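You operate a simulated robot arm through the tools that you are given. There is no shell and no other tool. Be economical: measure what you need, move in short steps, check, and stop when the job is done.

Carry out the task below with a simulated robot arm. There is one attempt and no reset: what you move stays moved.

Task
Swap the black liner on the locked spindle for the brown one.
Fine: free the blue lever, lay the black liner in the empty cradle, slide the brown one home, throw the lever to fast.

Only the result counts: the job must be done as asked and must still hold three seconds after the hand-in. Knocking over, shifting, dropping, spilling or breaking anything else fails it.

Robot
A 6-joint arm with a two-finger parallel gripper, fixed in place. Base frame: the origin is at the foot of the arm, x ahead of it, y to its left, z up. Units: cm, degrees, N and s.
Its first joint turns from -66.0 to 66.0 degrees. Payload 2.9 kg.
Tool frame: the origin (TCP) lies between the finger pads and is the grasp point; the fingertips stand 3 cm ahead of it; z points along the fingers, y is the line along which they close. The gripper opens to 11 cm. The fingers are 2 cm wide and 1 cm thick; the gripper's body (4.8 by 11.2 cm) begins 5.5 cm behind the TCP.
Orientation is told as [roll, pitch, yaw] about the base's x, y, z axes, in that order, counted from this pose: with the fingers straight down and closing along the base's y, the tool's x points along the base's -x, its y along +y and its z along -z.

Tools
- The arm moves only by the tool nudge_tool. Its argument "motion" is a list of rows, each a list of 7 numbers: the shift along the tool's x, y, z in m, then the turn, a rotation vector about the tool's x, y, z in degrees, then the finger opening in m, from 0 to 0.11. In form: [[x, y, z, ax, ay, az, claw], ...]. A call has 1 to 20 rows; each row is the pose to reach, as a shift and turn from the pose commanded when the call began, along the tool's axes at that moment. Each row takes 0.2 s and may step no farther than 5 cm and 8.6 degrees from the row before; otherwise, or with a gripper value out of range, the whole call is refused. Where a pose cannot be reached the arm comes as near as it can. A force on the tool above 60 N (or 10 N above the force at the start of the call, whichever is more), or a blocked arm, ends the call early, and 0.2 s more pass. Each finger travels about 10.8 cm/s and halts on what it meets, pressing with about 30 N; the grip force reading is that of the motor and also rises with nothing between the fingers. The clock runs only during rows and for 0.2 s after the last one: add rows that repeat a pose to give the fingers time. The reply holds the time, the measured pose of the TCP, the force on the tool along the base axes, the opening and the grip force, in the units named above and with some noise.
- Cameras (640 x 400 px; columns grow to the right, rows downward): "scene" is fixed at [8.33, 43.65, 139.14]; the picture's right is [-0.77, -0.63, 0.00], its down [-0.29, 0.35, -0.89] and it looks along [0.56, -0.69, -0.45] (base axes); focal length 266 px, centre (320, 200). "wrist" rides on the gripper at [-3.6, 0, -5.7] in the tool frame; the picture's right is [0.00, -1.00, 0.00], its down [0.97, 0.00, -0.24] and it looks along [0.24, 0.00, 0.97] (tool axes); focal length 218 px, centre (320, 200).
- camera(camera): a new picture of that camera. No time passes.
- point_at(camera, pixels): for up to 12 pixels [column, row] of the newest picture of that camera ("zoom" is the newest enlarged one), the place [x, y, z] in the base frame of the surface seen there, good to about 0.2 cm, but the place of the scene camera against the robot may be out by one fixed shift of up to 1.8 cm in any direction. No time passes.
- zoom(camera, box): a new picture of the part [left, top, right, bottom] of that camera's present view, enlarged. No time passes.
- close_job(): hands the job in; it is judged then, once.

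Keep the steps short. Do not move on a guess: measure, check each grasp and each placing, and mend mistakes. In all there are 80 turns and 38 pictures (those below and enlarged ones count). Leave the gripper open and the arm clear of the work at the hand-in unless told otherwise, and finish with a single line.

The tools are called after "Call:" as name(argument=value, ...) on one line, values as JSON. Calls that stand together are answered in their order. nudge_tool: Moves the arm, as the interface text tells. Its arguments: {"type":"object","properties":{"motion":{"type":"array"}},"required":["motion"]} The other tools are called the same way: camera (camera) takes a picture; point_at (camera, pixels) gives the place of the surface under pixels of a picture; zoom (camera, box) takes an enlarged picture of a part of a camera's view; close_job () hands the job in.

At the start:

```text
time_s: 0.0
position: [44.98, -13.07, 121.72]
tool_rot: [0.0, -0.1, 0.0]
wrist_force: [-0.8, 0.3, 0.0]
gripper_width: 11.01
gripper_force: 0.0
```

scene: 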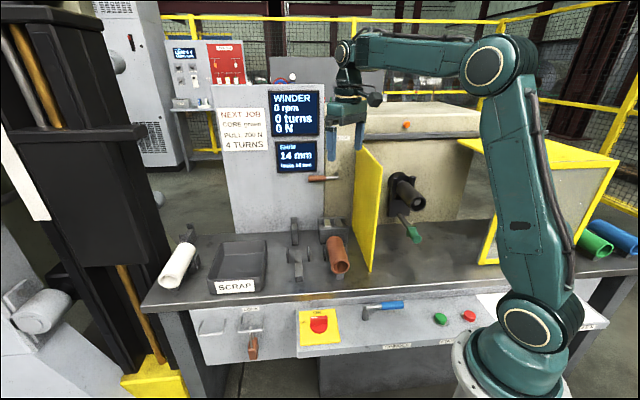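
wrist: 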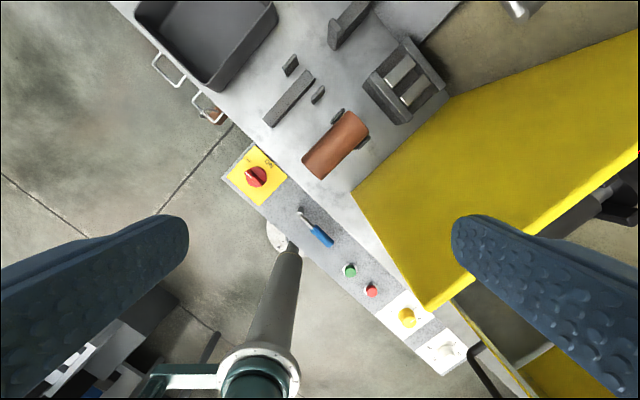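

I see a bench with a winder, a spindle behind a yellow guard, a green-handled lever, a brown liner in a cradle, and a panel with a blue lever. I'll enlarge the main parts first.

Call:
zoom(camera="scene", box=[200, 60, 360, 160])

Call:
zoom(camera="scene", box=[260, 140, 460, 265])

Call:
zoom(camera="scene", box=[280, 270, 520, 360])

```text
4.00 times, centred on (280, 110) of scene
```

zoom: 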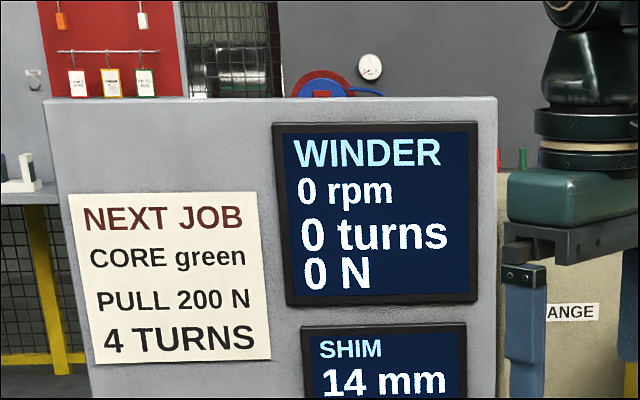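

```text
3.20 times, centred on (360, 202) of scene
```

zoom: 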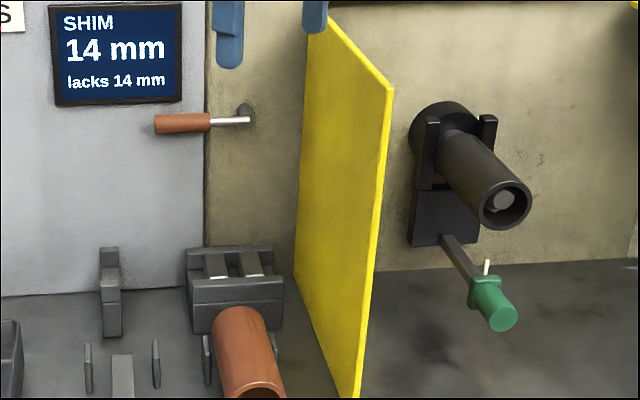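

```text
2.67 times, centred on (400, 315) of scene
```

zoom: 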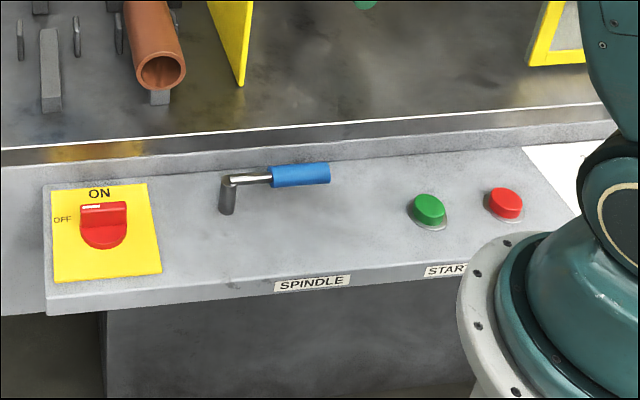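

The spindle lever is the blue one on the panel. I need to see its marks and the spindle fixture better, so I'll enlarge the wrist view of the panel and the "..ANGE" label.

Call:
zoom(camera="wrist", box=[220, 130, 380, 280])

Call:
zoom(camera="scene", box=[370, 160, 440, 250])

Call:
point_at(camera="scene", pixels=[[368, 316], [382, 305], [402, 303], [413, 200], [400, 186], [410, 234], [402, 216], [338, 240], [338, 270], [294, 265], [365, 175], [374, 265]])

Call:
point_at(camera="wrist", pixels=[[301, 213], [312, 227], [330, 243], [312, 167], [350, 121], [265, 120], [310, 75], [290, 66], [318, 95], [340, 195], [600, 210], [450, 280]])

```text
2.67 times, centred on (300, 205) of wrist
```

zoom: 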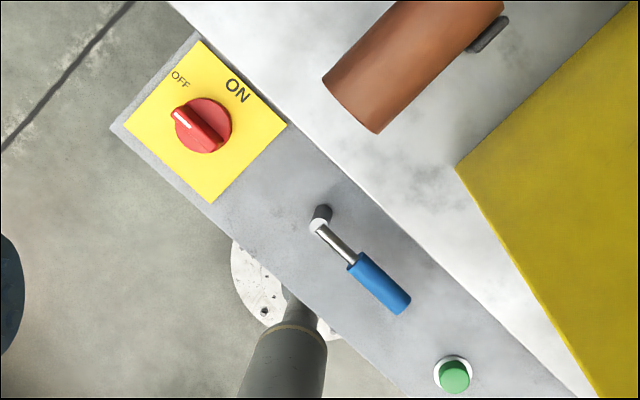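

```text
4.44 times, centred on (405, 205) of scene
```

zoom: 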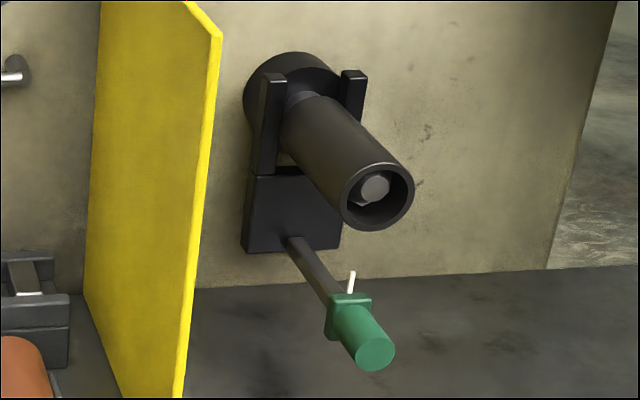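

```text
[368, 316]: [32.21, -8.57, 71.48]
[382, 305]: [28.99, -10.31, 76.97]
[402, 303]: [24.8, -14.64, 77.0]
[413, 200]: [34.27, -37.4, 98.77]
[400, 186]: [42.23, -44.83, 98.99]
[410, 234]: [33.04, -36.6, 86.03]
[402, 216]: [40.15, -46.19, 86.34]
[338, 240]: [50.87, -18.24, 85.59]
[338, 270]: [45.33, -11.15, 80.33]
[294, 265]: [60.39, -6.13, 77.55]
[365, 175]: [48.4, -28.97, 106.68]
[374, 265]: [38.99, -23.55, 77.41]
```

```text
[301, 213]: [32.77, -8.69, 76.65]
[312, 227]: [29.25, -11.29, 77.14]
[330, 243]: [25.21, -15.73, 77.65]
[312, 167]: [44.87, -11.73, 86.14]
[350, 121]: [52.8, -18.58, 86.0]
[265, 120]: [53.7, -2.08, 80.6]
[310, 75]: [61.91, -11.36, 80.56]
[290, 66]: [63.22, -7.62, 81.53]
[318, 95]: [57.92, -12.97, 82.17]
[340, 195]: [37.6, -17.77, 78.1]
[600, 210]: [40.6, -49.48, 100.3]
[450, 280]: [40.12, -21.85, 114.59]
```

The wrist camera measures the lever handle from about (32.8,-8.7) to (25.2,-15.7) at z≈77. The scene camera reads about 1 cm off from that. I'll move over the panel to see the lever and its marks close up.

Call:
nudge_tool(motion=[[0.02, 0.002, 0.03, 0, 0, 0, 0.11], [0.04, 0.004, 0.06, 0, 0, 0, 0.11], [0.06, 0.006, 0.09, 0, 0, 0, 0.11], [0.08, 0.008, 0.12, 0, 0, 0, 0.11], [0.1, 0.01, 0.15, 0, 0, 0, 0.11], [0.12, 0.012, 0.18, 0, 0, 0, 0.11]])

Call:
camera(camera="wrist")

```text
time_s: 1.4
position: [33.12, -12.13, 103.53]
tool_rot: [0.0, 0.0, 0.1]
wrist_force: [0.5, 0.0, -0.7]
gripper_width: 10.99
gripper_force: 0.1
```

```text
30 pictures are left
```

wrist: 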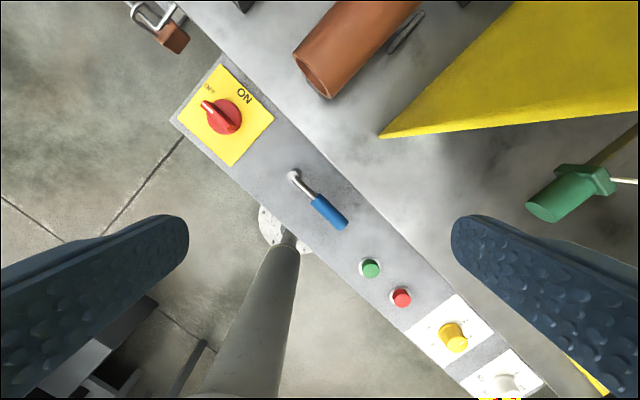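

There are no free/fast marks on the panel top. I'll enlarge the front label in the scene view and measure the lever and nearby surfaces here.

Call:
zoom(camera="scene", box=[340, 290, 450, 360])

Call:
point_at(camera="wrist", pixels=[[294, 176], [312, 196], [322, 206], [341, 223], [318, 230], [300, 200], [345, 190], [372, 220], [220, 60], [175, 118], [370, 267], [400, 296]])

Call:
point_at(camera="scene", pixels=[[368, 306], [369, 318], [382, 302], [404, 301], [375, 310], [485, 240], [490, 262], [545, 150], [495, 170], [438, 318], [468, 315], [370, 330]])

```text
5.71 times, centred on (395, 325) of scene
```

zoom: 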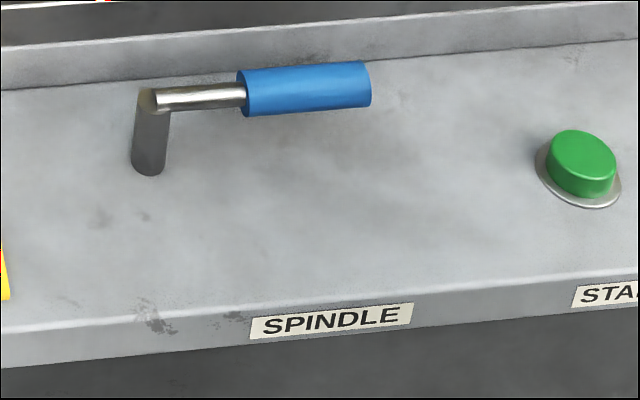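

```text
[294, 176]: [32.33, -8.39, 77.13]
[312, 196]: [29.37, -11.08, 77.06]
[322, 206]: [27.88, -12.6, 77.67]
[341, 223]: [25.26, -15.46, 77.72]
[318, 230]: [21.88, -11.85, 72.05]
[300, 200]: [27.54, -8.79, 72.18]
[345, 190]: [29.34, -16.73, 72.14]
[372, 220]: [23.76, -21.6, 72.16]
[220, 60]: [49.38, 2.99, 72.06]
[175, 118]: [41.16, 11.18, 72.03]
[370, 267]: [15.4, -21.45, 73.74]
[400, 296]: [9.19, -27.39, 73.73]
```

```text
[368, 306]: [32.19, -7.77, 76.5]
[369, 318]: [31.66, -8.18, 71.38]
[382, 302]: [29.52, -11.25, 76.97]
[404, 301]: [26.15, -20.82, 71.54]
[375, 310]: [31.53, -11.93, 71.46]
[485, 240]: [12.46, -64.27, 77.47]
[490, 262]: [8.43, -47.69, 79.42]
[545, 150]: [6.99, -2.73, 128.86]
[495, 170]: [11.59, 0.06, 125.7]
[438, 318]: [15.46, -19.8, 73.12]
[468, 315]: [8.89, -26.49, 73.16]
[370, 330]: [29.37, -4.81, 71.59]
```

The lever is a crank with its pivot at about (32.3,-8.4) and its handle pointing along (-0.71,-0.71) at z≈77. Before lowering the fingers around it, I'll measure where the bench edge is.

Call:
point_at(camera="wrist", pixels=[[345, 170], [352, 178], [360, 180], [370, 180], [380, 185], [310, 60], [345, 60], [385, 15], [405, 40], [382, 136], [420, 132], [560, 195]])

Call:
zoom(camera="wrist", box=[260, 140, 400, 240])

```text
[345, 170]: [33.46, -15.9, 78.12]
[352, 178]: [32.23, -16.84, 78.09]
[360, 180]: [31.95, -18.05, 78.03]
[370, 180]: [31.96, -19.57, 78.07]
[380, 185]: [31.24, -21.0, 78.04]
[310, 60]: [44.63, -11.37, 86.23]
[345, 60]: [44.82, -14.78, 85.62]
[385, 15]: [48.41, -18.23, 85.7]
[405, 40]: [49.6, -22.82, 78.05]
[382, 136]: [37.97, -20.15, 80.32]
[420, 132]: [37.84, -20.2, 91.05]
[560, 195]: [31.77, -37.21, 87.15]
```

```text
4.00 times, centred on (330, 190) of wrist
```

zoom: 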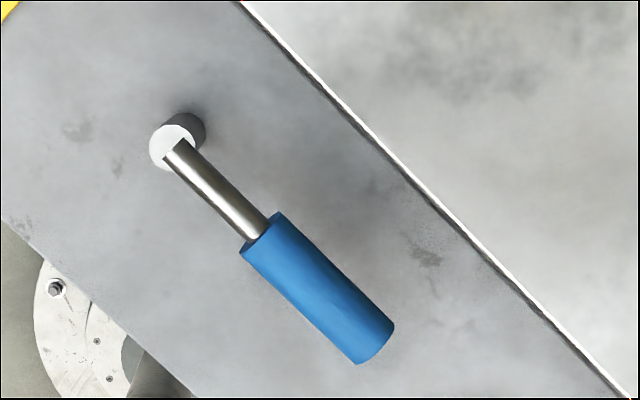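

The bench edge is 5.6 cm behind the lever line, so there's room for the fingers and the lever can only swing towards the operator. I'll turn to yaw 45 and come down to 8 cm above the handle centre at (26.6,-14.0).

Call:
nudge_tool(motion=[[0.011, -0.003, 0.03, 0, 0, -7.5, 0.06], [0.022, -0.006, 0.06, 0, 0, -15, 0.06], [0.033, -0.009, 0.09, 0, 0, -22.5, 0.06], [0.044, -0.013, 0.12, 0, 0, -30, 0.06], [0.055, -0.016, 0.15, 0, 0, -37.5, 0.06], [0.065, -0.019, 0.18, 0, 0, -45, 0.06]])

Call:
camera(camera="wrist")

```text
time_s: 2.8
position: [26.7, -13.94, 85.67]
tool_rot: [-0.2, 0.0, 45.3]
wrist_force: [0.4, -0.7, 0.3]
gripper_width: 6.01
gripper_force: 0.0
```

```text
27 pictures are left
```

wrist: 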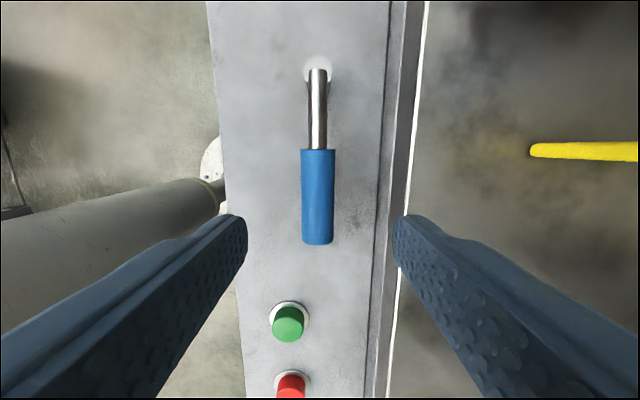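

The handle lies centred between the fingers. I'll lower to TCP z≈77.5, cage it, and check.

Call:
nudge_tool(motion=[[0, 0, 0.03, 0, 0, 0, 0.06], [0, 0, 0.06, 0, 0, 0, 0.06], [0, 0, 0.081, 0, 0, 0, 0.06], [0, 0, 0.081, 0, 0, 0, 0.028], [0, 0, 0.081, 0, 0, 0, 0.028]])

```text
time_s: 4.0
position: [26.54, -13.91, 77.47]
tool_rot: [0.0, 0.1, 45.0]
wrist_force: [-0.4, 0.3, 0.1]
gripper_width: 2.77
gripper_force: 0.1
```

The handle is caged. I'll swing it 24° towards the operator along the arc and read the force.

Call:
nudge_tool(motion=[[-0.0008, 0.0111, 0, 0, 0, 8, 0.028], [-0.0031, 0.0221, 0, 0, 0, 16, 0.028], [-0.0069, 0.0325, 0, 0, 0, 24, 0.028]])

Call:
camera(camera="scene")

```text
time_s: 4.8
position: [24.66, -10.98, 77.53]
tool_rot: [-0.1, -0.1, 20.9]
wrist_force: [0.1, -0.5, 0.5]
gripper_width: 2.82
gripper_force: 0.1
```

```text
26 pictures are left
```

scene: 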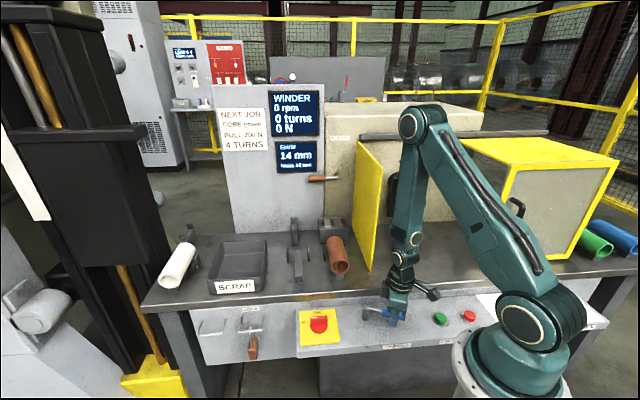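

The lever turns easily with almost no force. I'll carry on along the arc.

Call:
nudge_tool(motion=[[-0.0008, 0.0111, 0, 0, 0, 8, 0.028], [-0.0031, 0.0221, 0, 0, 0, 16, 0.028], [-0.0069, 0.0325, 0, 0, 0, 24, 0.028], [-0.0122, 0.0424, 0, 0, 0, 32, 0.028]])

Call:
camera(camera="wrist")

```text
time_s: 5.8
position: [24.35, -6.55, 77.63]
tool_rot: [-0.1, 0.0, -11.1]
wrist_force: [0.0, 0.5, 0.0]
gripper_width: 2.82
gripper_force: 0.5
```

```text
25 pictures are left
```

wrist: 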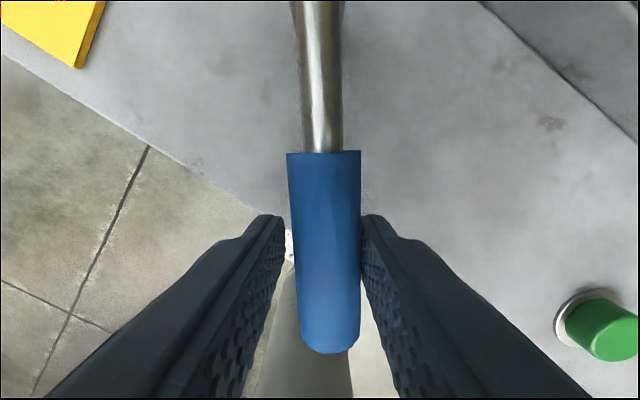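

It is moving with the fingers and is now 56° from where it began. I'll go on until it meets a stop or reaches about 90°.

Call:
nudge_tool(motion=[[-0.0008, 0.0111, 0, 0, 0, 8, 0.028], [-0.0031, 0.0221, 0, 0, 0, 16, 0.028], [-0.0069, 0.0325, 0, 0, 0, 24, 0.028], [-0.0122, 0.0424, 0, 0, 0, 32, 0.028], [-0.0137, 0.0448, 0, 0, 0, 34, 0.028]])

```text
time_s: 7.0
position: [26.51, -2.6, 77.45]
tool_rot: [0.0, 0.0, -45.1]
wrist_force: [0.3, 0.0, -0.8]
gripper_width: 2.82
gripper_force: 0.0
```

I've reached 90° with no stop felt. I'll probe 24° further in small steps.

Call:
nudge_tool(motion=[[-0.0002, 0.0056, 0, 0, 0, 4, 0.028], [-0.0008, 0.0111, 0, 0, 0, 8, 0.028], [-0.0017, 0.0166, 0, 0, 0, 12, 0.028], [-0.0031, 0.0221, 0, 0, 0, 16, 0.028], [-0.0048, 0.0274, 0, 0, 0, 20, 0.028], [-0.0069, 0.0325, 0, 0, 0, 24, 0.028]])

Call:
camera(camera="wrist")

```text
time_s: 8.1
position: [27.45, -2.24, 77.49]
tool_rot: [-2.4, -1.2, -62.6]
wrist_force: [-18.5, -27.0, 7.8]
gripper_width: 4.28
gripper_force: 14.8
stopped in row 5: the force on the tool passed its limit (the readings are from after the stop); the commanded pose is now the measured one
```

```text
24 pictures are left
```

wrist: 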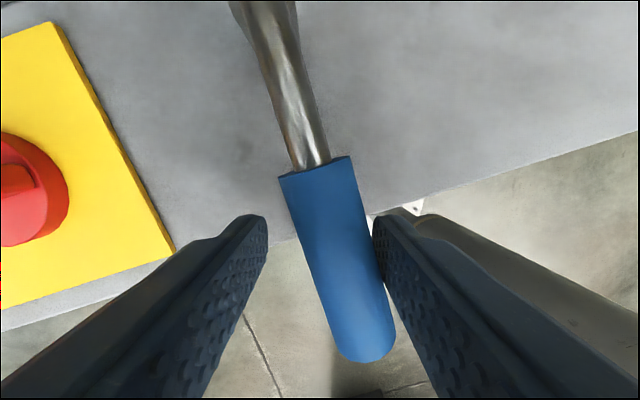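

The stop is at about 90°, so the lever is at its other end, which is free. I'll open the fingers and rise clear.

Call:
nudge_tool(motion=[[0, 0, 0, 0, 0, 0, 0.07], [0, 0, 0, 0, 0, 0, 0.07], [0, 0, -0.04, 0, 0, 0, 0.07], [0, 0, -0.08, 0, 0, 0, 0.07], [0, 0, -0.12, 0, 0, 0, 0.07]])

Call:
camera(camera="wrist")

```text
time_s: 9.3
position: [27.97, -1.52, 89.56]
tool_rot: [-1.5, -1.0, -62.8]
wrist_force: [0.3, -0.6, -0.1]
gripper_width: 7.04
gripper_force: 0.1
```

```text
23 pictures are left
```

wrist: 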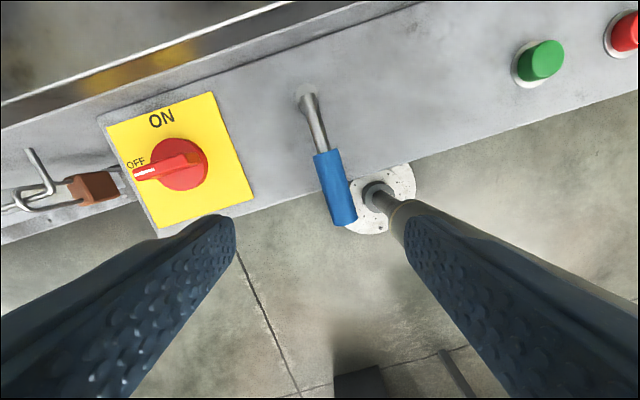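

The lever rests at the free end and the switch still points to OFF. Next I'll level the tool at yaw -45 and rise to z≈121, above the guard top at 114.6.

Call:
nudge_tool(motion=[[0, 0, -0.045, -0.5, 0.3, -3, 0.09], [0, 0, -0.09, -1, 0.6, -6, 0.11], [0, 0, -0.135, -1.5, 1.0, -9, 0.11], [0, 0, -0.18, -1.5, 1.0, -12, 0.11], [0, 0, -0.225, -1.5, 1.0, -15, 0.11], [0, 0, -0.27, -1.5, 1.0, -17.8, 0.11], [0, 0, -0.31, -1.5, 1.0, -17.8, 0.11]])

```text
time_s: 10.9
position: [28.51, -0.52, 120.47]
tool_rot: [0.0, 0.2, -45.0]
wrist_force: [0.2, -0.4, -0.8]
gripper_width: 11.01
gripper_force: 0.2
```

The tool is level at yaw -45. Before crossing, I'll check the yellow box on the right and the guard using the scene view.

Call:
point_at(camera="scene", pixels=[[560, 150], [612, 160], [512, 185], [578, 250], [472, 143], [360, 145], [380, 165], [355, 260], [369, 270], [362, 200], [430, 115]])

```text
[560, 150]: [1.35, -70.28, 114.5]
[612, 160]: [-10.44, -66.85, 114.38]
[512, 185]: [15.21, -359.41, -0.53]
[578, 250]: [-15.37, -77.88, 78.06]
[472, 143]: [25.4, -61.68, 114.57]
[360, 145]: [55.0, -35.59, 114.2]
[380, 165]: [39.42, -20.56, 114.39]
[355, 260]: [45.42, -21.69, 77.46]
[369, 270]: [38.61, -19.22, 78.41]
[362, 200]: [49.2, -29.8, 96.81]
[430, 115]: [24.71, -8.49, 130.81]
```

The guard plane stands 15 cm to the left of the spindle axis, and the box on the right is 23 cm away, so there's room. I'll cross at z=120 to look down on the spindle.

Call:
nudge_tool(motion=[[-0.032, -0.022, 0, 0, 0, 0, 0.11], [-0.065, -0.044, 0, 0, 0, 0, 0.11], [-0.1, -0.066, 0, 0, 0, 0, 0.11], [-0.135, -0.088, 0, 0, 0, 0, 0.11], [-0.17, -0.11, 0, 0, 0, 0, 0.11], [-0.205, -0.132, 0, 0, 0, 0, 0.11], [-0.24, -0.156, 0, 0, 0, 0, 0.11], [-0.28, -0.18, 0, 0, 0, 0, 0.11], [-0.322, -0.206, 0, 0, 0, 0, 0.11]])

Call:
camera(camera="wrist")

```text
time_s: 12.9
position: [37.0, -37.99, 120.22]
tool_rot: [-0.1, 0.3, -44.9]
wrist_force: [-0.3, -0.9, -0.2]
gripper_width: 11.0
gripper_force: 0.0
```

```text
22 pictures are left
```

wrist: 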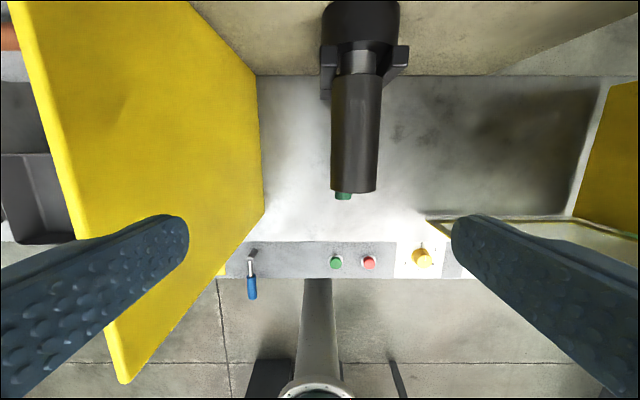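

The black liner runs from about (355,190) to (358,75), with the chuck and fork behind it. I'll measure its points.

Call:
point_at(camera="wrist", pixels=[[354, 187], [355, 150], [357, 110], [358, 82], [358, 68], [360, 30], [334, 150], [377, 150], [327, 55], [395, 60], [343, 195], [325, 75]])

Call:
zoom(camera="wrist", box=[290, 0, 430, 210])

```text
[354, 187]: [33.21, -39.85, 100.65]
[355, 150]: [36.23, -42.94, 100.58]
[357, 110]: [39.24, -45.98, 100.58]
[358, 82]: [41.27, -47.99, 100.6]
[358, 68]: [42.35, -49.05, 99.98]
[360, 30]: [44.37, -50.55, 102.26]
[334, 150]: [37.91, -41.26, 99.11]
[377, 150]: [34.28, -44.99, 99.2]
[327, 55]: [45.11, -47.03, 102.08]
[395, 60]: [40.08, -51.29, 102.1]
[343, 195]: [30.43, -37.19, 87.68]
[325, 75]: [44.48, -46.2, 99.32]
```

```text
1.90 times, centred on (360, 105) of wrist
```

zoom: 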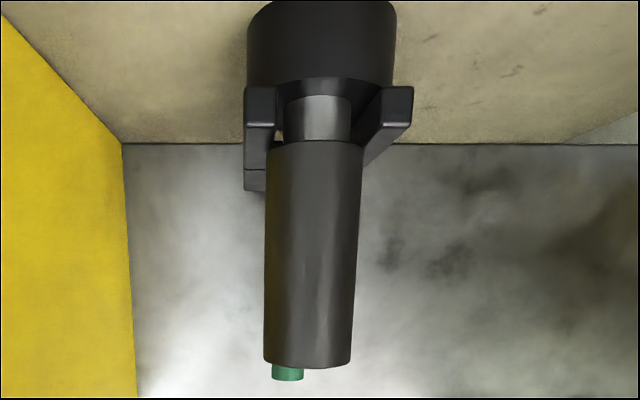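

The black liner has its axis at z≈97.7 and a radius of about 2.9. It runs in v (into the wall) from 51.3 to 63.9. I'll grip a little ahead of its middle, at (36.6,-43.4): first go over that point and down to z=104, then check.

Call:
nudge_tool(motion=[[-0.018, -0.02, 0, 0, 0, -0.3, 0.11], [-0.036, -0.041, 0, 0, 0, 0.3, 0.11], [-0.036, -0.041, 0.04, 0, 0, 0.3, 0.11], [-0.036, -0.041, 0.08, 0, 0, 0.3, 0.11], [-0.036, -0.041, 0.12, 0, 0, 0.3, 0.11], [-0.036, -0.041, 0.15, 0, 0, 0.3, 0.11]])

Call:
camera(camera="wrist")

```text
time_s: 14.3
position: [36.44, -43.39, 105.34]
tool_rot: [0.0, 0.3, -45.1]
wrist_force: [-0.5, -0.7, 0.2]
gripper_width: 10.99
gripper_force: 0.1
```

```text
20 pictures are left
```

wrist: 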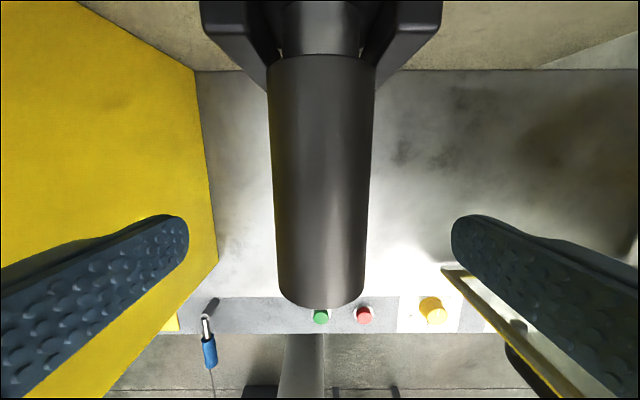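

It is centred at column 320. I'll lower to the axis height and close on the liner.

Call:
nudge_tool(motion=[[0, 0, 0.04, 0, 0, 0, 0.11], [0, 0, 0.076, 0, 0, 0, 0.11], [0, 0, 0.076, 0, 0, 0, 0.08], [0, 0, 0.076, 0, 0, 0, 0.05], [0, 0, 0.076, 0, 0, 0, 0.05], [0, 0, 0.076, 0, 0, 0, 0.05]])

```text
time_s: 15.7
position: [36.06, -43.45, 97.72]
tool_rot: [0.0, 0.3, -45.2]
wrist_force: [0.4, 0.5, 0.3]
gripper_width: 6.06
gripper_force: 30.2
```

The grip holds at 6.06 cm with 30 N. I'll pull the liner straight out 2 cm and read the force.

Call:
nudge_tool(motion=[[0.005, 0, 0, 0, 0, 0, 0.05], [0.01, 0, 0, 0, 0, 0, 0.05], [0.015, 0, 0, 0, 0, 0, 0.05], [0.02, 0, 0, 0, 0, 0, 0.05]])

Call:
camera(camera="wrist")

```text
time_s: 16.7
position: [35.03, -41.86, 97.68]
tool_rot: [0.1, 0.3, -45.2]
wrist_force: [-0.7, 0.3, 0.5]
gripper_width: 6.07
gripper_force: 29.5
```

```text
19 pictures are left
```

wrist: 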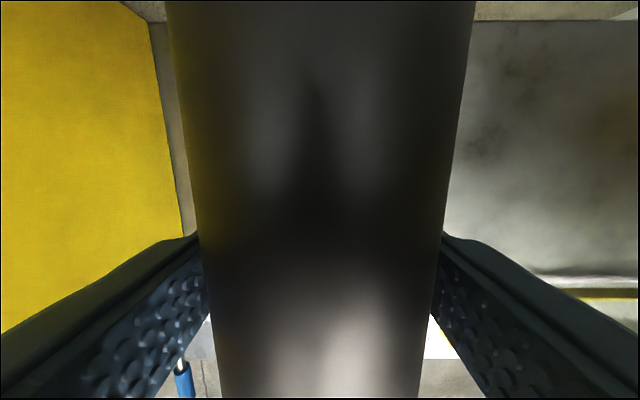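

The liner slides freely on the spindle. I'll pull it 16 cm further so it comes clear.

Call:
nudge_tool(motion=[[0.015, 0, 0, 0, 0, 0, 0.05], [0.03, 0, 0, 0, 0, 0, 0.05], [0.05, 0, 0, 0, 0, 0, 0.05], [0.07, 0, 0, 0, 0, 0, 0.05], [0.09, 0, 0, 0, 0, 0, 0.05], [0.11, 0, 0, 0, 0, 0, 0.05], [0.13, 0, 0, 0, 0, 0, 0.05], [0.15, 0, 0, 0, 0, 0, 0.05], [0.16, 0, 0, 0, 0, 0, 0.05]])

Call:
camera(camera="scene")

```text
time_s: 18.7
position: [23.64, -30.63, 97.89]
tool_rot: [0.0, 0.4, -45.2]
wrist_force: [-0.4, -0.3, -0.2]
gripper_width: 6.07
gripper_force: 29.8
```

```text
18 pictures are left
```

scene: 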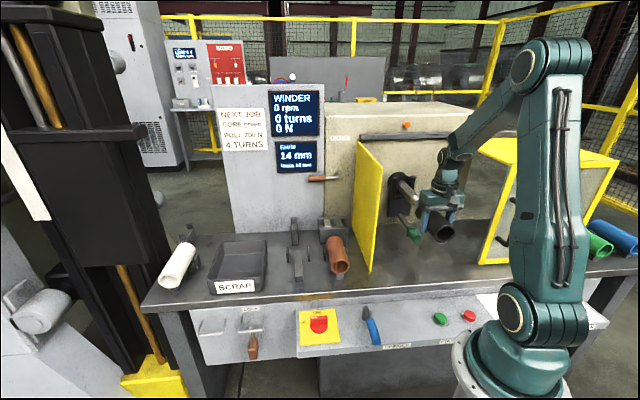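

The liner is free and held. I'll zoom on the bare spindle to learn its length and shoulder, and on the cradles for placing.

Call:
zoom(camera="scene", box=[370, 160, 470, 250])

Call:
zoom(camera="scene", box=[260, 205, 370, 295])

```text
4.44 times, centred on (420, 205) of scene
```

zoom: 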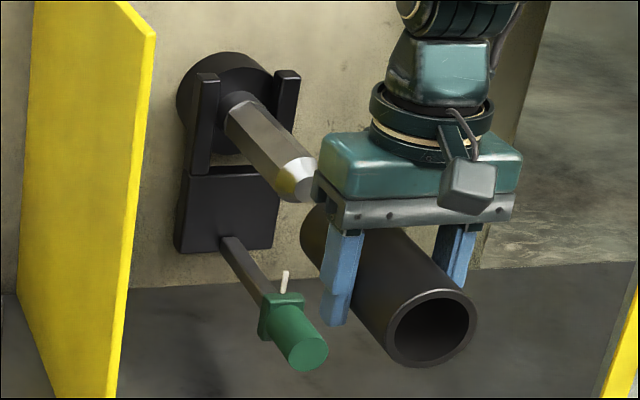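

```text
4.44 times, centred on (315, 250) of scene
```

zoom: 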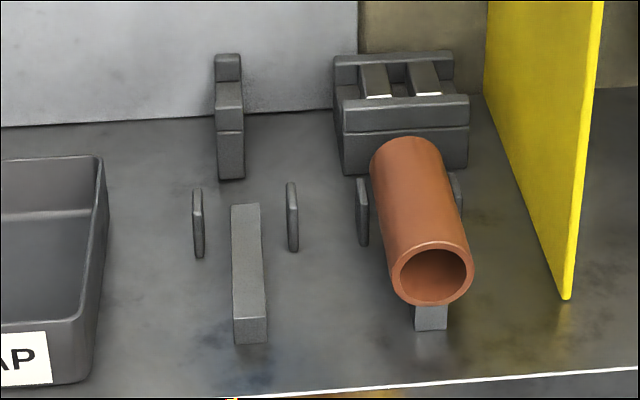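

The cradle is a centre rib with two side fins, and a post behind. I'll measure these parts in this enlarged picture, using the brown liner to correct the scene camera's shift.

Call:
point_at(camera="zoom", pixels=[[246, 210], [250, 312], [198, 194], [291, 188], [229, 60], [229, 100], [231, 160], [361, 183], [455, 178], [408, 142], [434, 246], [103, 165]])

Call:
point_at(camera="zoom", pixels=[[194, 250], [203, 250], [288, 244], [297, 246], [236, 210], [258, 208], [237, 315], [265, 312], [230, 175], [60, 300], [100, 340], [430, 322]])

```text
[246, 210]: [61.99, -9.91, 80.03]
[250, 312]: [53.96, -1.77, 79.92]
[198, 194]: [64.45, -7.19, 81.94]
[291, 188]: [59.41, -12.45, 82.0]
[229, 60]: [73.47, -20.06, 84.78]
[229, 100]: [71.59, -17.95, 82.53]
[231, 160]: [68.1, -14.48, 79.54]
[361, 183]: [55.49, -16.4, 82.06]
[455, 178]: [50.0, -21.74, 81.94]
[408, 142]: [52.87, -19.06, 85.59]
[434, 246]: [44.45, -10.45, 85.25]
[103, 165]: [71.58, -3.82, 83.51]
```

```text
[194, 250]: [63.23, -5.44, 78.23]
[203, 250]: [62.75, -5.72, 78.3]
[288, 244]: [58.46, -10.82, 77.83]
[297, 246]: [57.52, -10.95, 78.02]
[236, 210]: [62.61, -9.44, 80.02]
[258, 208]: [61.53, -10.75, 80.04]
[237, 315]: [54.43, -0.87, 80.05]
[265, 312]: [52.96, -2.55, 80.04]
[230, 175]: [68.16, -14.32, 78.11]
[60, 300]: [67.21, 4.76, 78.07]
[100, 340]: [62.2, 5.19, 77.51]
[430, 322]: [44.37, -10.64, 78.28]
```

By the scene camera with its shift corrected, the rib sits at u≈-36.3, v 40–52, with a top of about 80.5. I want that confirmed with the wrist camera before placing. I'll lift over the guard to z≈121, cross, and come down in front where the cradle shows to the left of the held liner.

Call:
nudge_tool(motion=[[0, 0, -0.045, 0, -0.3, 0, 0.05], [0, 0, -0.09, 0, -0.3, 0, 0.05], [0, 0, -0.135, 0, -0.3, 0, 0.05], [0, 0, -0.18, 0, -0.3, 0, 0.05], [0, 0, -0.235, 0, -0.3, 0, 0.05]])

```text
refused: row 5 steps farther than a row can; nothing moved
```

The last step was over 5 cm, so the call was refused. I'll send it again with shorter steps.

Call:
nudge_tool(motion=[[0, 0, -0.04, 0, -0.3, 0, 0.05], [0, 0, -0.08, 0, -0.3, 0, 0.05], [0, 0, -0.12, 0, -0.3, 0, 0.05], [0, 0, -0.16, 0, -0.3, 0, 0.05], [0, 0, -0.2, 0, -0.3, 0, 0.05], [0, 0, -0.235, 0, -0.3, 0, 0.05]])

```text
time_s: 20.1
position: [23.7, -30.62, 121.56]
tool_rot: [0.0, 0.1, -45.2]
wrist_force: [-0.3, 0.8, -1.7]
gripper_width: 6.05
gripper_force: 30.2
```

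The tool is at z=121.6. I'll cross 23.4 cm to the left over the guard.

Call:
nudge_tool(motion=[[0, 0.035, 0, 0, 0, 0, 0.05], [0, 0.07, 0, 0, 0, 0, 0.05], [0, 0.105, 0, 0, 0, 0, 0.05], [0, 0.14, 0, 0, 0, 0, 0.05], [0, 0.175, 0, 0, 0, 0, 0.05], [0, 0.21, 0, 0, 0, 0, 0.05], [0, 0.234, 0, 0, 0, 0, 0.05]])

```text
time_s: 21.7
position: [40.37, -14.27, 121.23]
tool_rot: [0.0, -0.1, -45.2]
wrist_force: [0.5, -0.3, -1.1]
gripper_width: 6.04
gripper_force: 29.7
```

The tool is at u=-18.5, v=38.6. I'll lower to z≈98 and take a wrist picture.

Call:
nudge_tool(motion=[[0, 0, 0.04, 0, 0, 0, 0.05], [0, 0, 0.08, 0, 0, 0, 0.05], [0, 0, 0.12, 0, 0, 0, 0.05], [0, 0, 0.16, 0, 0, 0, 0.05], [0, 0, 0.2, 0, 0, 0, 0.05], [0, 0, 0.232, 0, 0, 0, 0.05]])

Call:
camera(camera="wrist")

```text
time_s: 23.1
position: [40.38, -14.13, 97.84]
tool_rot: [0.0, 0.0, -45.3]
wrist_force: [0.2, 0.0, -1.6]
gripper_width: 6.04
gripper_force: 29.3
```

```text
15 pictures are left
```

wrist: 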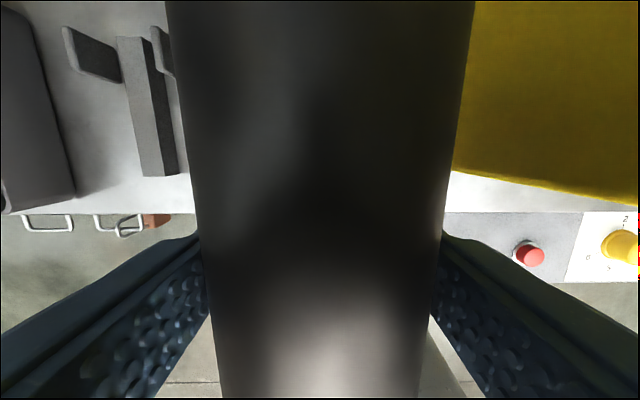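

The cradle rib, its fins and the tray edge show well on the left. I'll measure their tops.

Call:
point_at(camera="wrist", pixels=[[130, 45], [146, 100], [153, 165], [143, 168], [162, 168], [120, 42], [140, 42], [66, 32], [118, 50], [156, 32], [74, 195], [45, 90]])

Call:
zoom(camera="wrist", box=[0, 0, 200, 240])

```text
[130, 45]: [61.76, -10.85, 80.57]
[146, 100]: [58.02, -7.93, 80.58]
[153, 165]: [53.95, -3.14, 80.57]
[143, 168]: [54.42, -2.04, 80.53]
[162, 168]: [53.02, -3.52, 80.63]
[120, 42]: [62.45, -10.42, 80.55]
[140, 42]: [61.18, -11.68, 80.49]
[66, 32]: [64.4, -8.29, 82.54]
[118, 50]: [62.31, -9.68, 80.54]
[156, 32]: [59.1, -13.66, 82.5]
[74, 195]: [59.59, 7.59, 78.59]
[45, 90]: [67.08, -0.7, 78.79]
```

```text
1.67 times, centred on (100, 120) of wrist
```

zoom: 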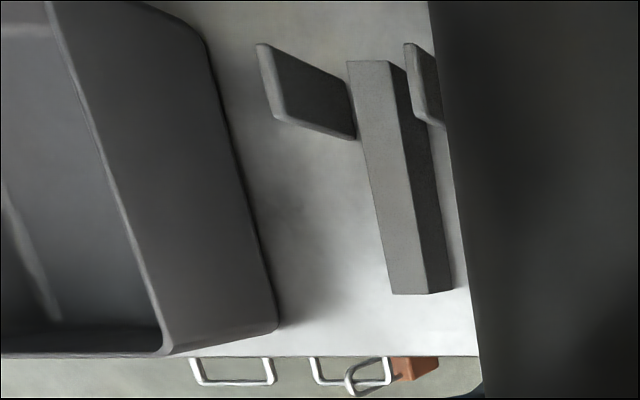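

The rib axis lies at u=-35.95, v 40–51.5, with its top at 80.57. The fins reach 82.5 and the tray and brown liner leave room. I'll move over it at z≈98, with the TCP target at (56.8,-5.95).

Call:
nudge_tool(motion=[[-0.012, 0.035, 0, 0, 0, 0, 0.05], [-0.024, 0.07, 0, 0, 0, 0, 0.05], [-0.036, 0.105, 0, 0, 0, 0, 0.05], [-0.048, 0.14, 0, 0, 0, 0, 0.05], [-0.057, 0.174, 0, 0, 0, 0, 0.05], [-0.057, 0.174, 0, 0, 0, 0, 0.05]])

```text
time_s: 24.5
position: [56.61, -5.97, 97.99]
tool_rot: [-0.1, -0.1, -45.3]
wrist_force: [0.0, 0.0, -1.6]
gripper_width: 6.04
gripper_force: 30.0
```

The position is good. I'll lower to z≈85.2, about 1.5 cm above resting height.

Call:
nudge_tool(motion=[[-0.001, 0.001, 0.03, 0, 0, 0, 0.05], [-0.001, 0.001, 0.06, 0, 0, 0, 0.05], [-0.001, 0.001, 0.09, 0, 0, 0, 0.05], [-0.001, 0.001, 0.115, 0, 0, 0, 0.05], [-0.001, 0.001, 0.128, 0, 0, 0, 0.05]])

Call:
zoom(camera="scene", box=[250, 190, 380, 300])

```text
time_s: 25.7
position: [56.94, -6.14, 85.29]
tool_rot: [0.0, -0.1, -45.1]
wrist_force: [-0.4, -0.7, -2.3]
gripper_width: 6.01
gripper_force: 29.9
```

```text
3.64 times, centred on (315, 245) of scene
```

zoom: 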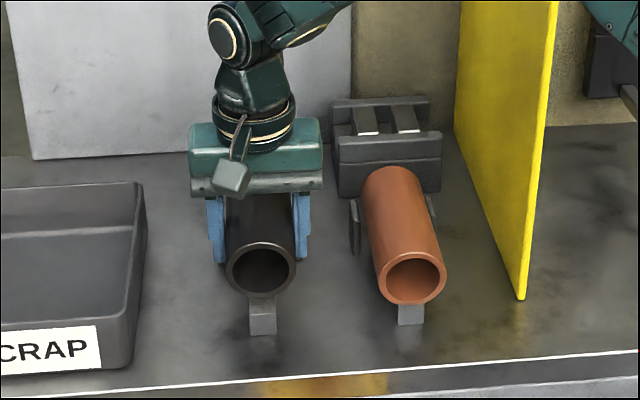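

The liner sits aligned over the rib, matching the brown one. I'll lower gently to z≈83.7.

Call:
nudge_tool(motion=[[0, 0, 0.005, 0, 0, 0, 0.05], [0, 0, 0.01, 0, 0, 0, 0.05], [0, 0, 0.013, 0, 0, 0, 0.05], [0, 0, 0.015, 0, 0, 0, 0.05]])

```text
time_s: 26.7
position: [57.02, -6.02, 83.81]
tool_rot: [0.0, 0.0, -45.2]
wrist_force: [0.4, 0.7, -1.5]
gripper_width: 6.03
gripper_force: 30.1
```

No contact yet, with the force at -1.5 N. I'll go down 1 mm at a time.

Call:
nudge_tool(motion=[[0, 0, 0.001, 0, 0, 0, 0.05], [0, 0, 0.002, 0, 0, 0, 0.05], [0, 0, 0.003, 0, 0, 0, 0.05]])

```text
time_s: 27.5
position: [56.88, -5.99, 83.48]
tool_rot: [0.0, 0.1, -45.2]
wrist_force: [-0.7, -0.1, -1.2]
gripper_width: 6.04
gripper_force: 30.3
```

Call:
nudge_tool(motion=[[0, 0, 0.001, 0, 0, 0, 0.05], [0, 0, 0.002, 0, 0, 0, 0.05], [0, 0, 0.003, 0, 0, 0, 0.05]])

```text
time_s: 28.3
position: [56.92, -5.91, 83.32]
tool_rot: [0.1, -0.1, -45.3]
wrist_force: [-4.7, -1.4, 15.0]
gripper_width: 6.06
gripper_force: 29.8
```

Contact shows as 15 N upward, so the liner is seated. I'll ease up slightly, open the fingers to 8 cm and rise.

Call:
nudge_tool(motion=[[0, 0, -0.001, 0, 0, 0, 0.05], [0, 0, -0.001, 0, 0, 0, 0.07], [0, 0, -0.001, 0, 0, 0, 0.082], [0, 0, -0.001, 0, 0, 0, 0.082], [0, 0, -0.03, 0, 0, 0, 0.082], [0, 0, -0.07, 0, 0, 0, 0.082], [0, 0, -0.11, 0, 0, 0, 0.082], [0, 0, -0.15, 0, 0, 0, 0.082]])

Call:
camera(camera="wrist")

```text
time_s: 30.1
position: [56.94, -6.02, 98.15]
tool_rot: [-0.1, 0.1, -45.2]
wrist_force: [-0.5, -0.3, 0.0]
gripper_width: 8.21
gripper_force: 0.0
```

```text
12 pictures are left
```

wrist: 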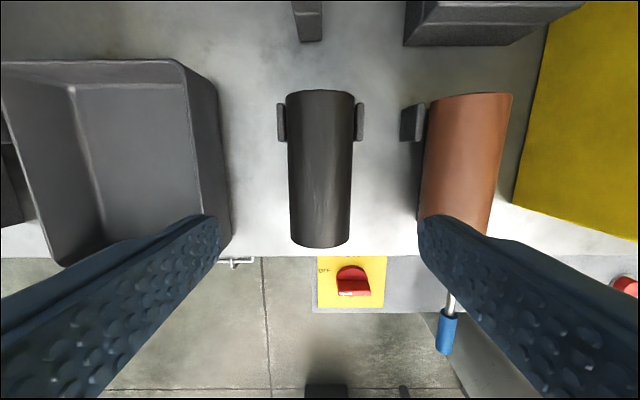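

The black liner rests in the cradle between its fins. I'll measure the black and brown liners from here.

Call:
point_at(camera="wrist", pixels=[[320, 240], [320, 150], [320, 96], [460, 210], [466, 150], [470, 100], [453, 225], [430, 130], [505, 130], [404, 120], [320, 92], [470, 96]])

```text
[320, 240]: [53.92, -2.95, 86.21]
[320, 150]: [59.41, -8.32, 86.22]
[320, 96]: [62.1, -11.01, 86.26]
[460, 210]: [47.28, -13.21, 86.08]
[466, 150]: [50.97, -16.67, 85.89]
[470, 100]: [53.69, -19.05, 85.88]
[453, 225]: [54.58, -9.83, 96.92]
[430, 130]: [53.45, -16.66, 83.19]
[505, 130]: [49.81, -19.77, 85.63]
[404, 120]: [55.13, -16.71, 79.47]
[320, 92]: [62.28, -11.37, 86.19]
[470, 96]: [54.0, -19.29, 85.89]
```

The black liner's top line sits at z=86.2 on u≈-36, between the fins. The brown axis is near u≈-23.3. I'll move over it, staying at z=98, and check that it's centred.

Call:
nudge_tool(motion=[[0, -0.04, 0, 0, 0, 0, 0.09], [0, -0.08, 0, 0, 0, 0, 0.09], [0.001, -0.115, 0, 0, 0, 0, 0.09], [0.001, -0.127, 0, 0, 0, 0, 0.09], [0.001, -0.127, 0, 0, 0, 0, 0.09]])

Call:
camera(camera="wrist")

```text
time_s: 31.3
position: [47.9, -14.99, 98.34]
tool_rot: [0.0, 0.1, -45.2]
wrist_force: [0.9, -0.4, 0.2]
gripper_width: 8.99
gripper_force: 0.0
```

```text
11 pictures are left
```

wrist: 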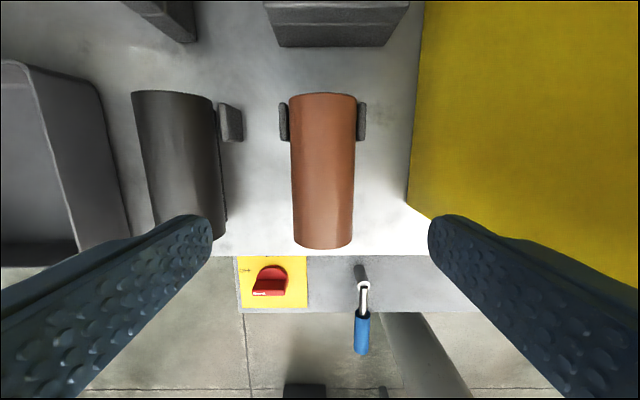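

The brown liner is centred at column 323, about 0.2 cm right of the tool. I'll correct that, lower to its axis height and close.

Call:
nudge_tool(motion=[[0, -0.002, 0.04, 0, 0, 0, 0.09], [0, -0.002, 0.08, 0, 0, 0, 0.09], [0, -0.002, 0.12, 0, 0, 0, 0.09], [0, -0.002, 0.148, 0, 0, 0, 0.09], [0, -0.002, 0.148, 0, 0, 0, 0.07], [0, -0.002, 0.148, 0, 0, 0, 0.05], [0, -0.002, 0.148, 0, 0, 0, 0.05], [0, -0.002, 0.148, 0, 0, 0, 0.05]])

```text
time_s: 33.1
position: [47.59, -14.94, 83.26]
tool_rot: [0.0, -0.1, -45.3]
wrist_force: [0.4, -0.1, -0.1]
gripper_width: 6.05
gripper_force: 30.0
```

The grip on the brown liner is firm at 6.05 cm. I'll lift it straight up in two stages, first to z≈103.

Call:
nudge_tool(motion=[[0, 0, -0.01, 0, 0, 0, 0.05], [0, 0, -0.03, 0, 0, 0, 0.05], [0, 0, -0.07, 0, 0, 0, 0.05], [0, 0, -0.11, 0, 0, 0, 0.05], [0, 0, -0.15, 0, 0, 0, 0.05], [0, 0, -0.2, 0, 0, 0, 0.05]])

Call:
camera(camera="scene")

```text
time_s: 34.5
position: [47.63, -14.87, 103.38]
tool_rot: [-0.1, 0.0, -45.2]
wrist_force: [0.2, -0.6, -1.5]
gripper_width: 6.03
gripper_force: 30.3
```

```text
10 pictures are left
```

scene: 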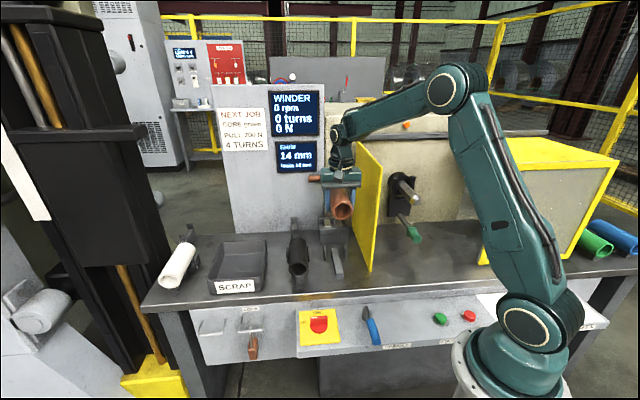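

The brown liner is held and the black one stays put. A brown-handled lever on the wall, near pixel (314,178), is close behind, so I'll measure it before rising.

Call:
point_at(camera="scene", pixels=[[313, 177], [311, 180], [318, 179], [403, 185], [415, 203], [410, 190], [398, 180]])

Call:
zoom(camera="scene", box=[370, 160, 440, 250])

```text
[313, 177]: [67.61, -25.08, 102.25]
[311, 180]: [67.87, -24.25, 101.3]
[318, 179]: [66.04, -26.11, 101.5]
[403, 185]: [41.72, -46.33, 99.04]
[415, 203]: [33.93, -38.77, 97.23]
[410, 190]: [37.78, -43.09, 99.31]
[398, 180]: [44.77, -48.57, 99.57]
```

```text
4.44 times, centred on (405, 205) of scene
```

zoom: 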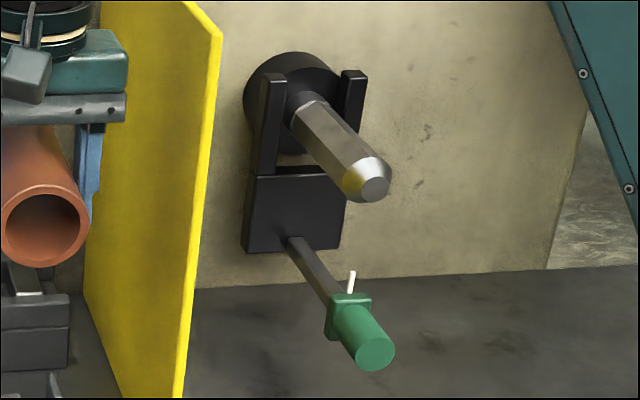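

The wall lever is at v≈65, well behind. I'll rise to z≈121.4 while drawing back to v≈38.

Call:
nudge_tool(motion=[[0.01, 0, -0.04, 0, 0, 0, 0.05], [0.02, 0, -0.08, 0, 0, 0, 0.05], [0.03, 0, -0.12, 0, 0, 0, 0.05], [0.045, 0, -0.15, 0, 0, 0, 0.05], [0.06, 0, -0.18, 0, 0, 0, 0.05]])

```text
time_s: 35.7
position: [43.44, -10.82, 121.28]
tool_rot: [-0.1, 0.0, -45.2]
wrist_force: [-0.1, 0.9, -1.4]
gripper_width: 6.04
gripper_force: 30.1
```

Now I'll cross 28.1 cm right over the guard to line up with the spindle.

Call:
nudge_tool(motion=[[0, -0.04, 0, 0, 0, 0, 0.05], [0.001, -0.08, 0, 0, 0, 0, 0.05], [0.001, -0.12, 0, 0, 0, 0, 0.05], [0.002, -0.16, 0, 0, 0, 0, 0.05], [0.002, -0.2, 0, 0, 0, 0, 0.05], [0.003, -0.24, 0, 0, 0, 0, 0.05], [0.003, -0.27, 0, 0, 0, 0, 0.05], [0.003, -0.2807, 0, 0, 0, 0, 0.05], [0.003, -0.2807, 0, 0, 0, 0, 0.05]])

```text
time_s: 37.7
position: [23.49, -30.29, 121.52]
tool_rot: [0.0, 0.1, -45.1]
wrist_force: [-0.4, 0.5, -2.1]
gripper_width: 6.05
gripper_force: 30.0
```

I'll lower to spindle height, z≈97.65.

Call:
nudge_tool(motion=[[0, -0.001, 0.04, 0, 0, 0, 0.05], [0, -0.001, 0.08, 0, 0, 0, 0.05], [0, -0.001, 0.12, 0, 0, 0, 0.05], [0, -0.001, 0.16, 0, 0, 0, 0.05], [0, -0.001, 0.2, 0, 0, 0, 0.05], [0, -0.001, 0.2385, 0, 0, 0, 0.05], [0, -0.001, 0.2385, 0, 0, 0, 0.05]])

Call:
camera(camera="scene")

```text
time_s: 39.3
position: [23.23, -30.08, 97.36]
tool_rot: [-0.1, 0.0, -45.2]
wrist_force: [0.3, -0.8, -1.5]
gripper_width: 6.03
gripper_force: 29.6
```

```text
8 pictures are left
```

scene: 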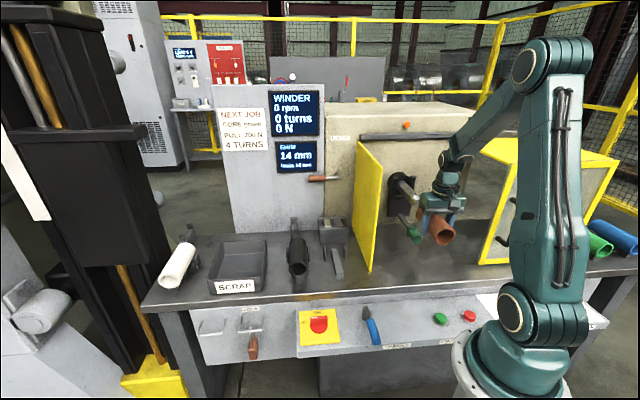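

The pose readings carry about 1–2 mm of noise, so I'll take another one without moving.

Call:
nudge_tool(motion=[[0, 0, 0, 0, 0, 0, 0.05]])

Call:
nudge_tool(motion=[[0, 0, 0, 0, 0, 0, 0.05]])

Call:
nudge_tool(motion=[[0, 0, 0, 0, 0, 0, 0.05]])

```text
time_s: 39.7
position: [23.34, -30.09, 97.51]
tool_rot: [0.1, 0.0, -45.2]
wrist_force: [-0.1, -0.6, -1.3]
gripper_width: 6.05
gripper_force: 29.9
```

```text
time_s: 40.1
position: [23.26, -30.08, 97.42]
tool_rot: [0.0, 0.1, -45.2]
wrist_force: [0.4, -0.2, -1.6]
gripper_width: 6.06
gripper_force: 29.9
```

```text
time_s: 40.5
position: [23.15, -30.05, 97.32]
tool_rot: [-0.1, 0.1, -45.1]
wrist_force: [-0.1, 0.7, -1.5]
gripper_width: 6.04
gripper_force: 29.6
```

The average is u=4.82, z=97.40. The black liner left the spindle at about u=5.0, z=97.7, so I'll correct by 2 mm in each and advance 6 cm to just short of the spindle tip.

Call:
nudge_tool(motion=[[-0.01, -0.0018, -0.0025, 0, 0, 0, 0.05], [-0.03, -0.0018, -0.0025, 0, 0, 0, 0.05], [-0.05, -0.0018, -0.0025, 0, 0, 0, 0.05], [-0.058, -0.0018, -0.0025, 0, 0, 0, 0.05], [-0.058, -0.0018, -0.0025, 0, 0, 0, 0.05]])

Call:
zoom(camera="scene", box=[370, 160, 470, 250])

```text
time_s: 41.7
position: [27.23, -34.67, 97.67]
tool_rot: [0.0, 0.0, -45.2]
wrist_force: [0.9, 0.2, -0.8]
gripper_width: 6.04
gripper_force: 30.0
```

```text
4.44 times, centred on (420, 205) of scene
```

zoom: 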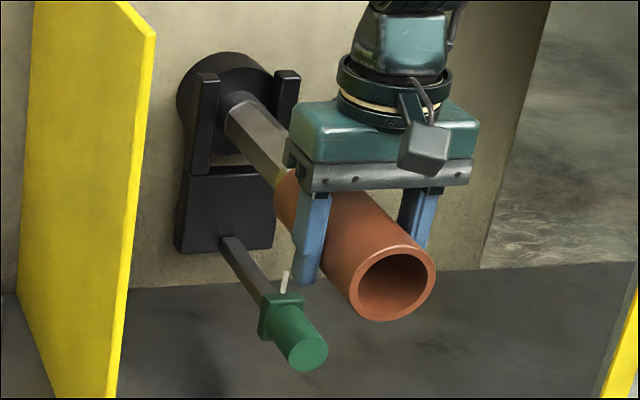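

The liner's mouth is at the spindle tip and looks in line. I'll advance 3 cm in 5 mm steps and read the force.

Call:
nudge_tool(motion=[[-0.005, 0, 0, 0, 0, 0, 0.05], [-0.01, 0, 0, 0, 0, 0, 0.05], [-0.015, 0, 0, 0, 0, 0, 0.05], [-0.02, 0, 0, 0, 0, 0, 0.05], [-0.025, 0, 0, 0, 0, 0, 0.05], [-0.03, 0, 0, 0, 0, 0, 0.05]])

```text
time_s: 43.1
position: [29.39, -36.71, 97.77]
tool_rot: [0.0, 0.0, -45.2]
wrist_force: [2.9, 7.8, 3.7]
gripper_width: 6.01
gripper_force: 30.1
```

It has entered, with mild side forces of about 7.6 N towards -u and about 5 N upward. I'll ease 1.5 mm towards -u and 1 mm up, then read again.

Call:
nudge_tool(motion=[[0, 0.0008, -0.0005, 0, 0, 0, 0.05], [0, 0.0015, -0.001, 0, 0, 0, 0.05]])

```text
time_s: 43.7
position: [29.43, -36.71, 97.88]
tool_rot: [-0.1, 0.0, -45.3]
wrist_force: [0.5, 0.0, -0.9]
gripper_width: 6.05
gripper_force: 30.9
```

The forces are gone. I'll slide in 6.5 cm more in 1 cm steps.

Call:
nudge_tool(motion=[[-0.01, 0, 0, 0, 0, 0, 0.05], [-0.02, 0, 0, 0, 0, 0, 0.05], [-0.03, 0, 0, 0, 0, 0, 0.05], [-0.04, 0, 0, 0, 0, 0, 0.05], [-0.05, 0, 0, 0, 0, 0, 0.05], [-0.06, 0, 0, 0, 0, 0, 0.05], [-0.065, 0, 0, 0, 0, 0, 0.05]])

```text
time_s: 45.3
position: [34.01, -41.35, 97.9]
tool_rot: [0.1, -0.1, -45.2]
wrist_force: [0.2, 0.2, -1.9]
gripper_width: 6.08
gripper_force: 29.7
```

At v=53.3, still without force. I'll advance in 2 mm steps up to where the black one sat, v≈56.1.

Call:
nudge_tool(motion=[[-0.004, 0, 0, 0, 0, 0, 0.05], [-0.008, 0, 0, 0, 0, 0, 0.05], [-0.012, 0, 0, 0, 0, 0, 0.05], [-0.016, 0, 0, 0, 0, 0, 0.05], [-0.02, 0, 0, 0, 0, 0, 0.05], [-0.022, 0, 0, 0, 0, 0, 0.05], [-0.024, 0, 0, 0, 0, 0, 0.05], [-0.026, 0, 0, 0, 0, 0, 0.05]])

```text
time_s: 47.1
position: [35.92, -43.11, 97.89]
tool_rot: [-0.1, 0.0, -45.2]
wrist_force: [-0.3, -0.2, -1.6]
gripper_width: 6.04
gripper_force: 30.0
```

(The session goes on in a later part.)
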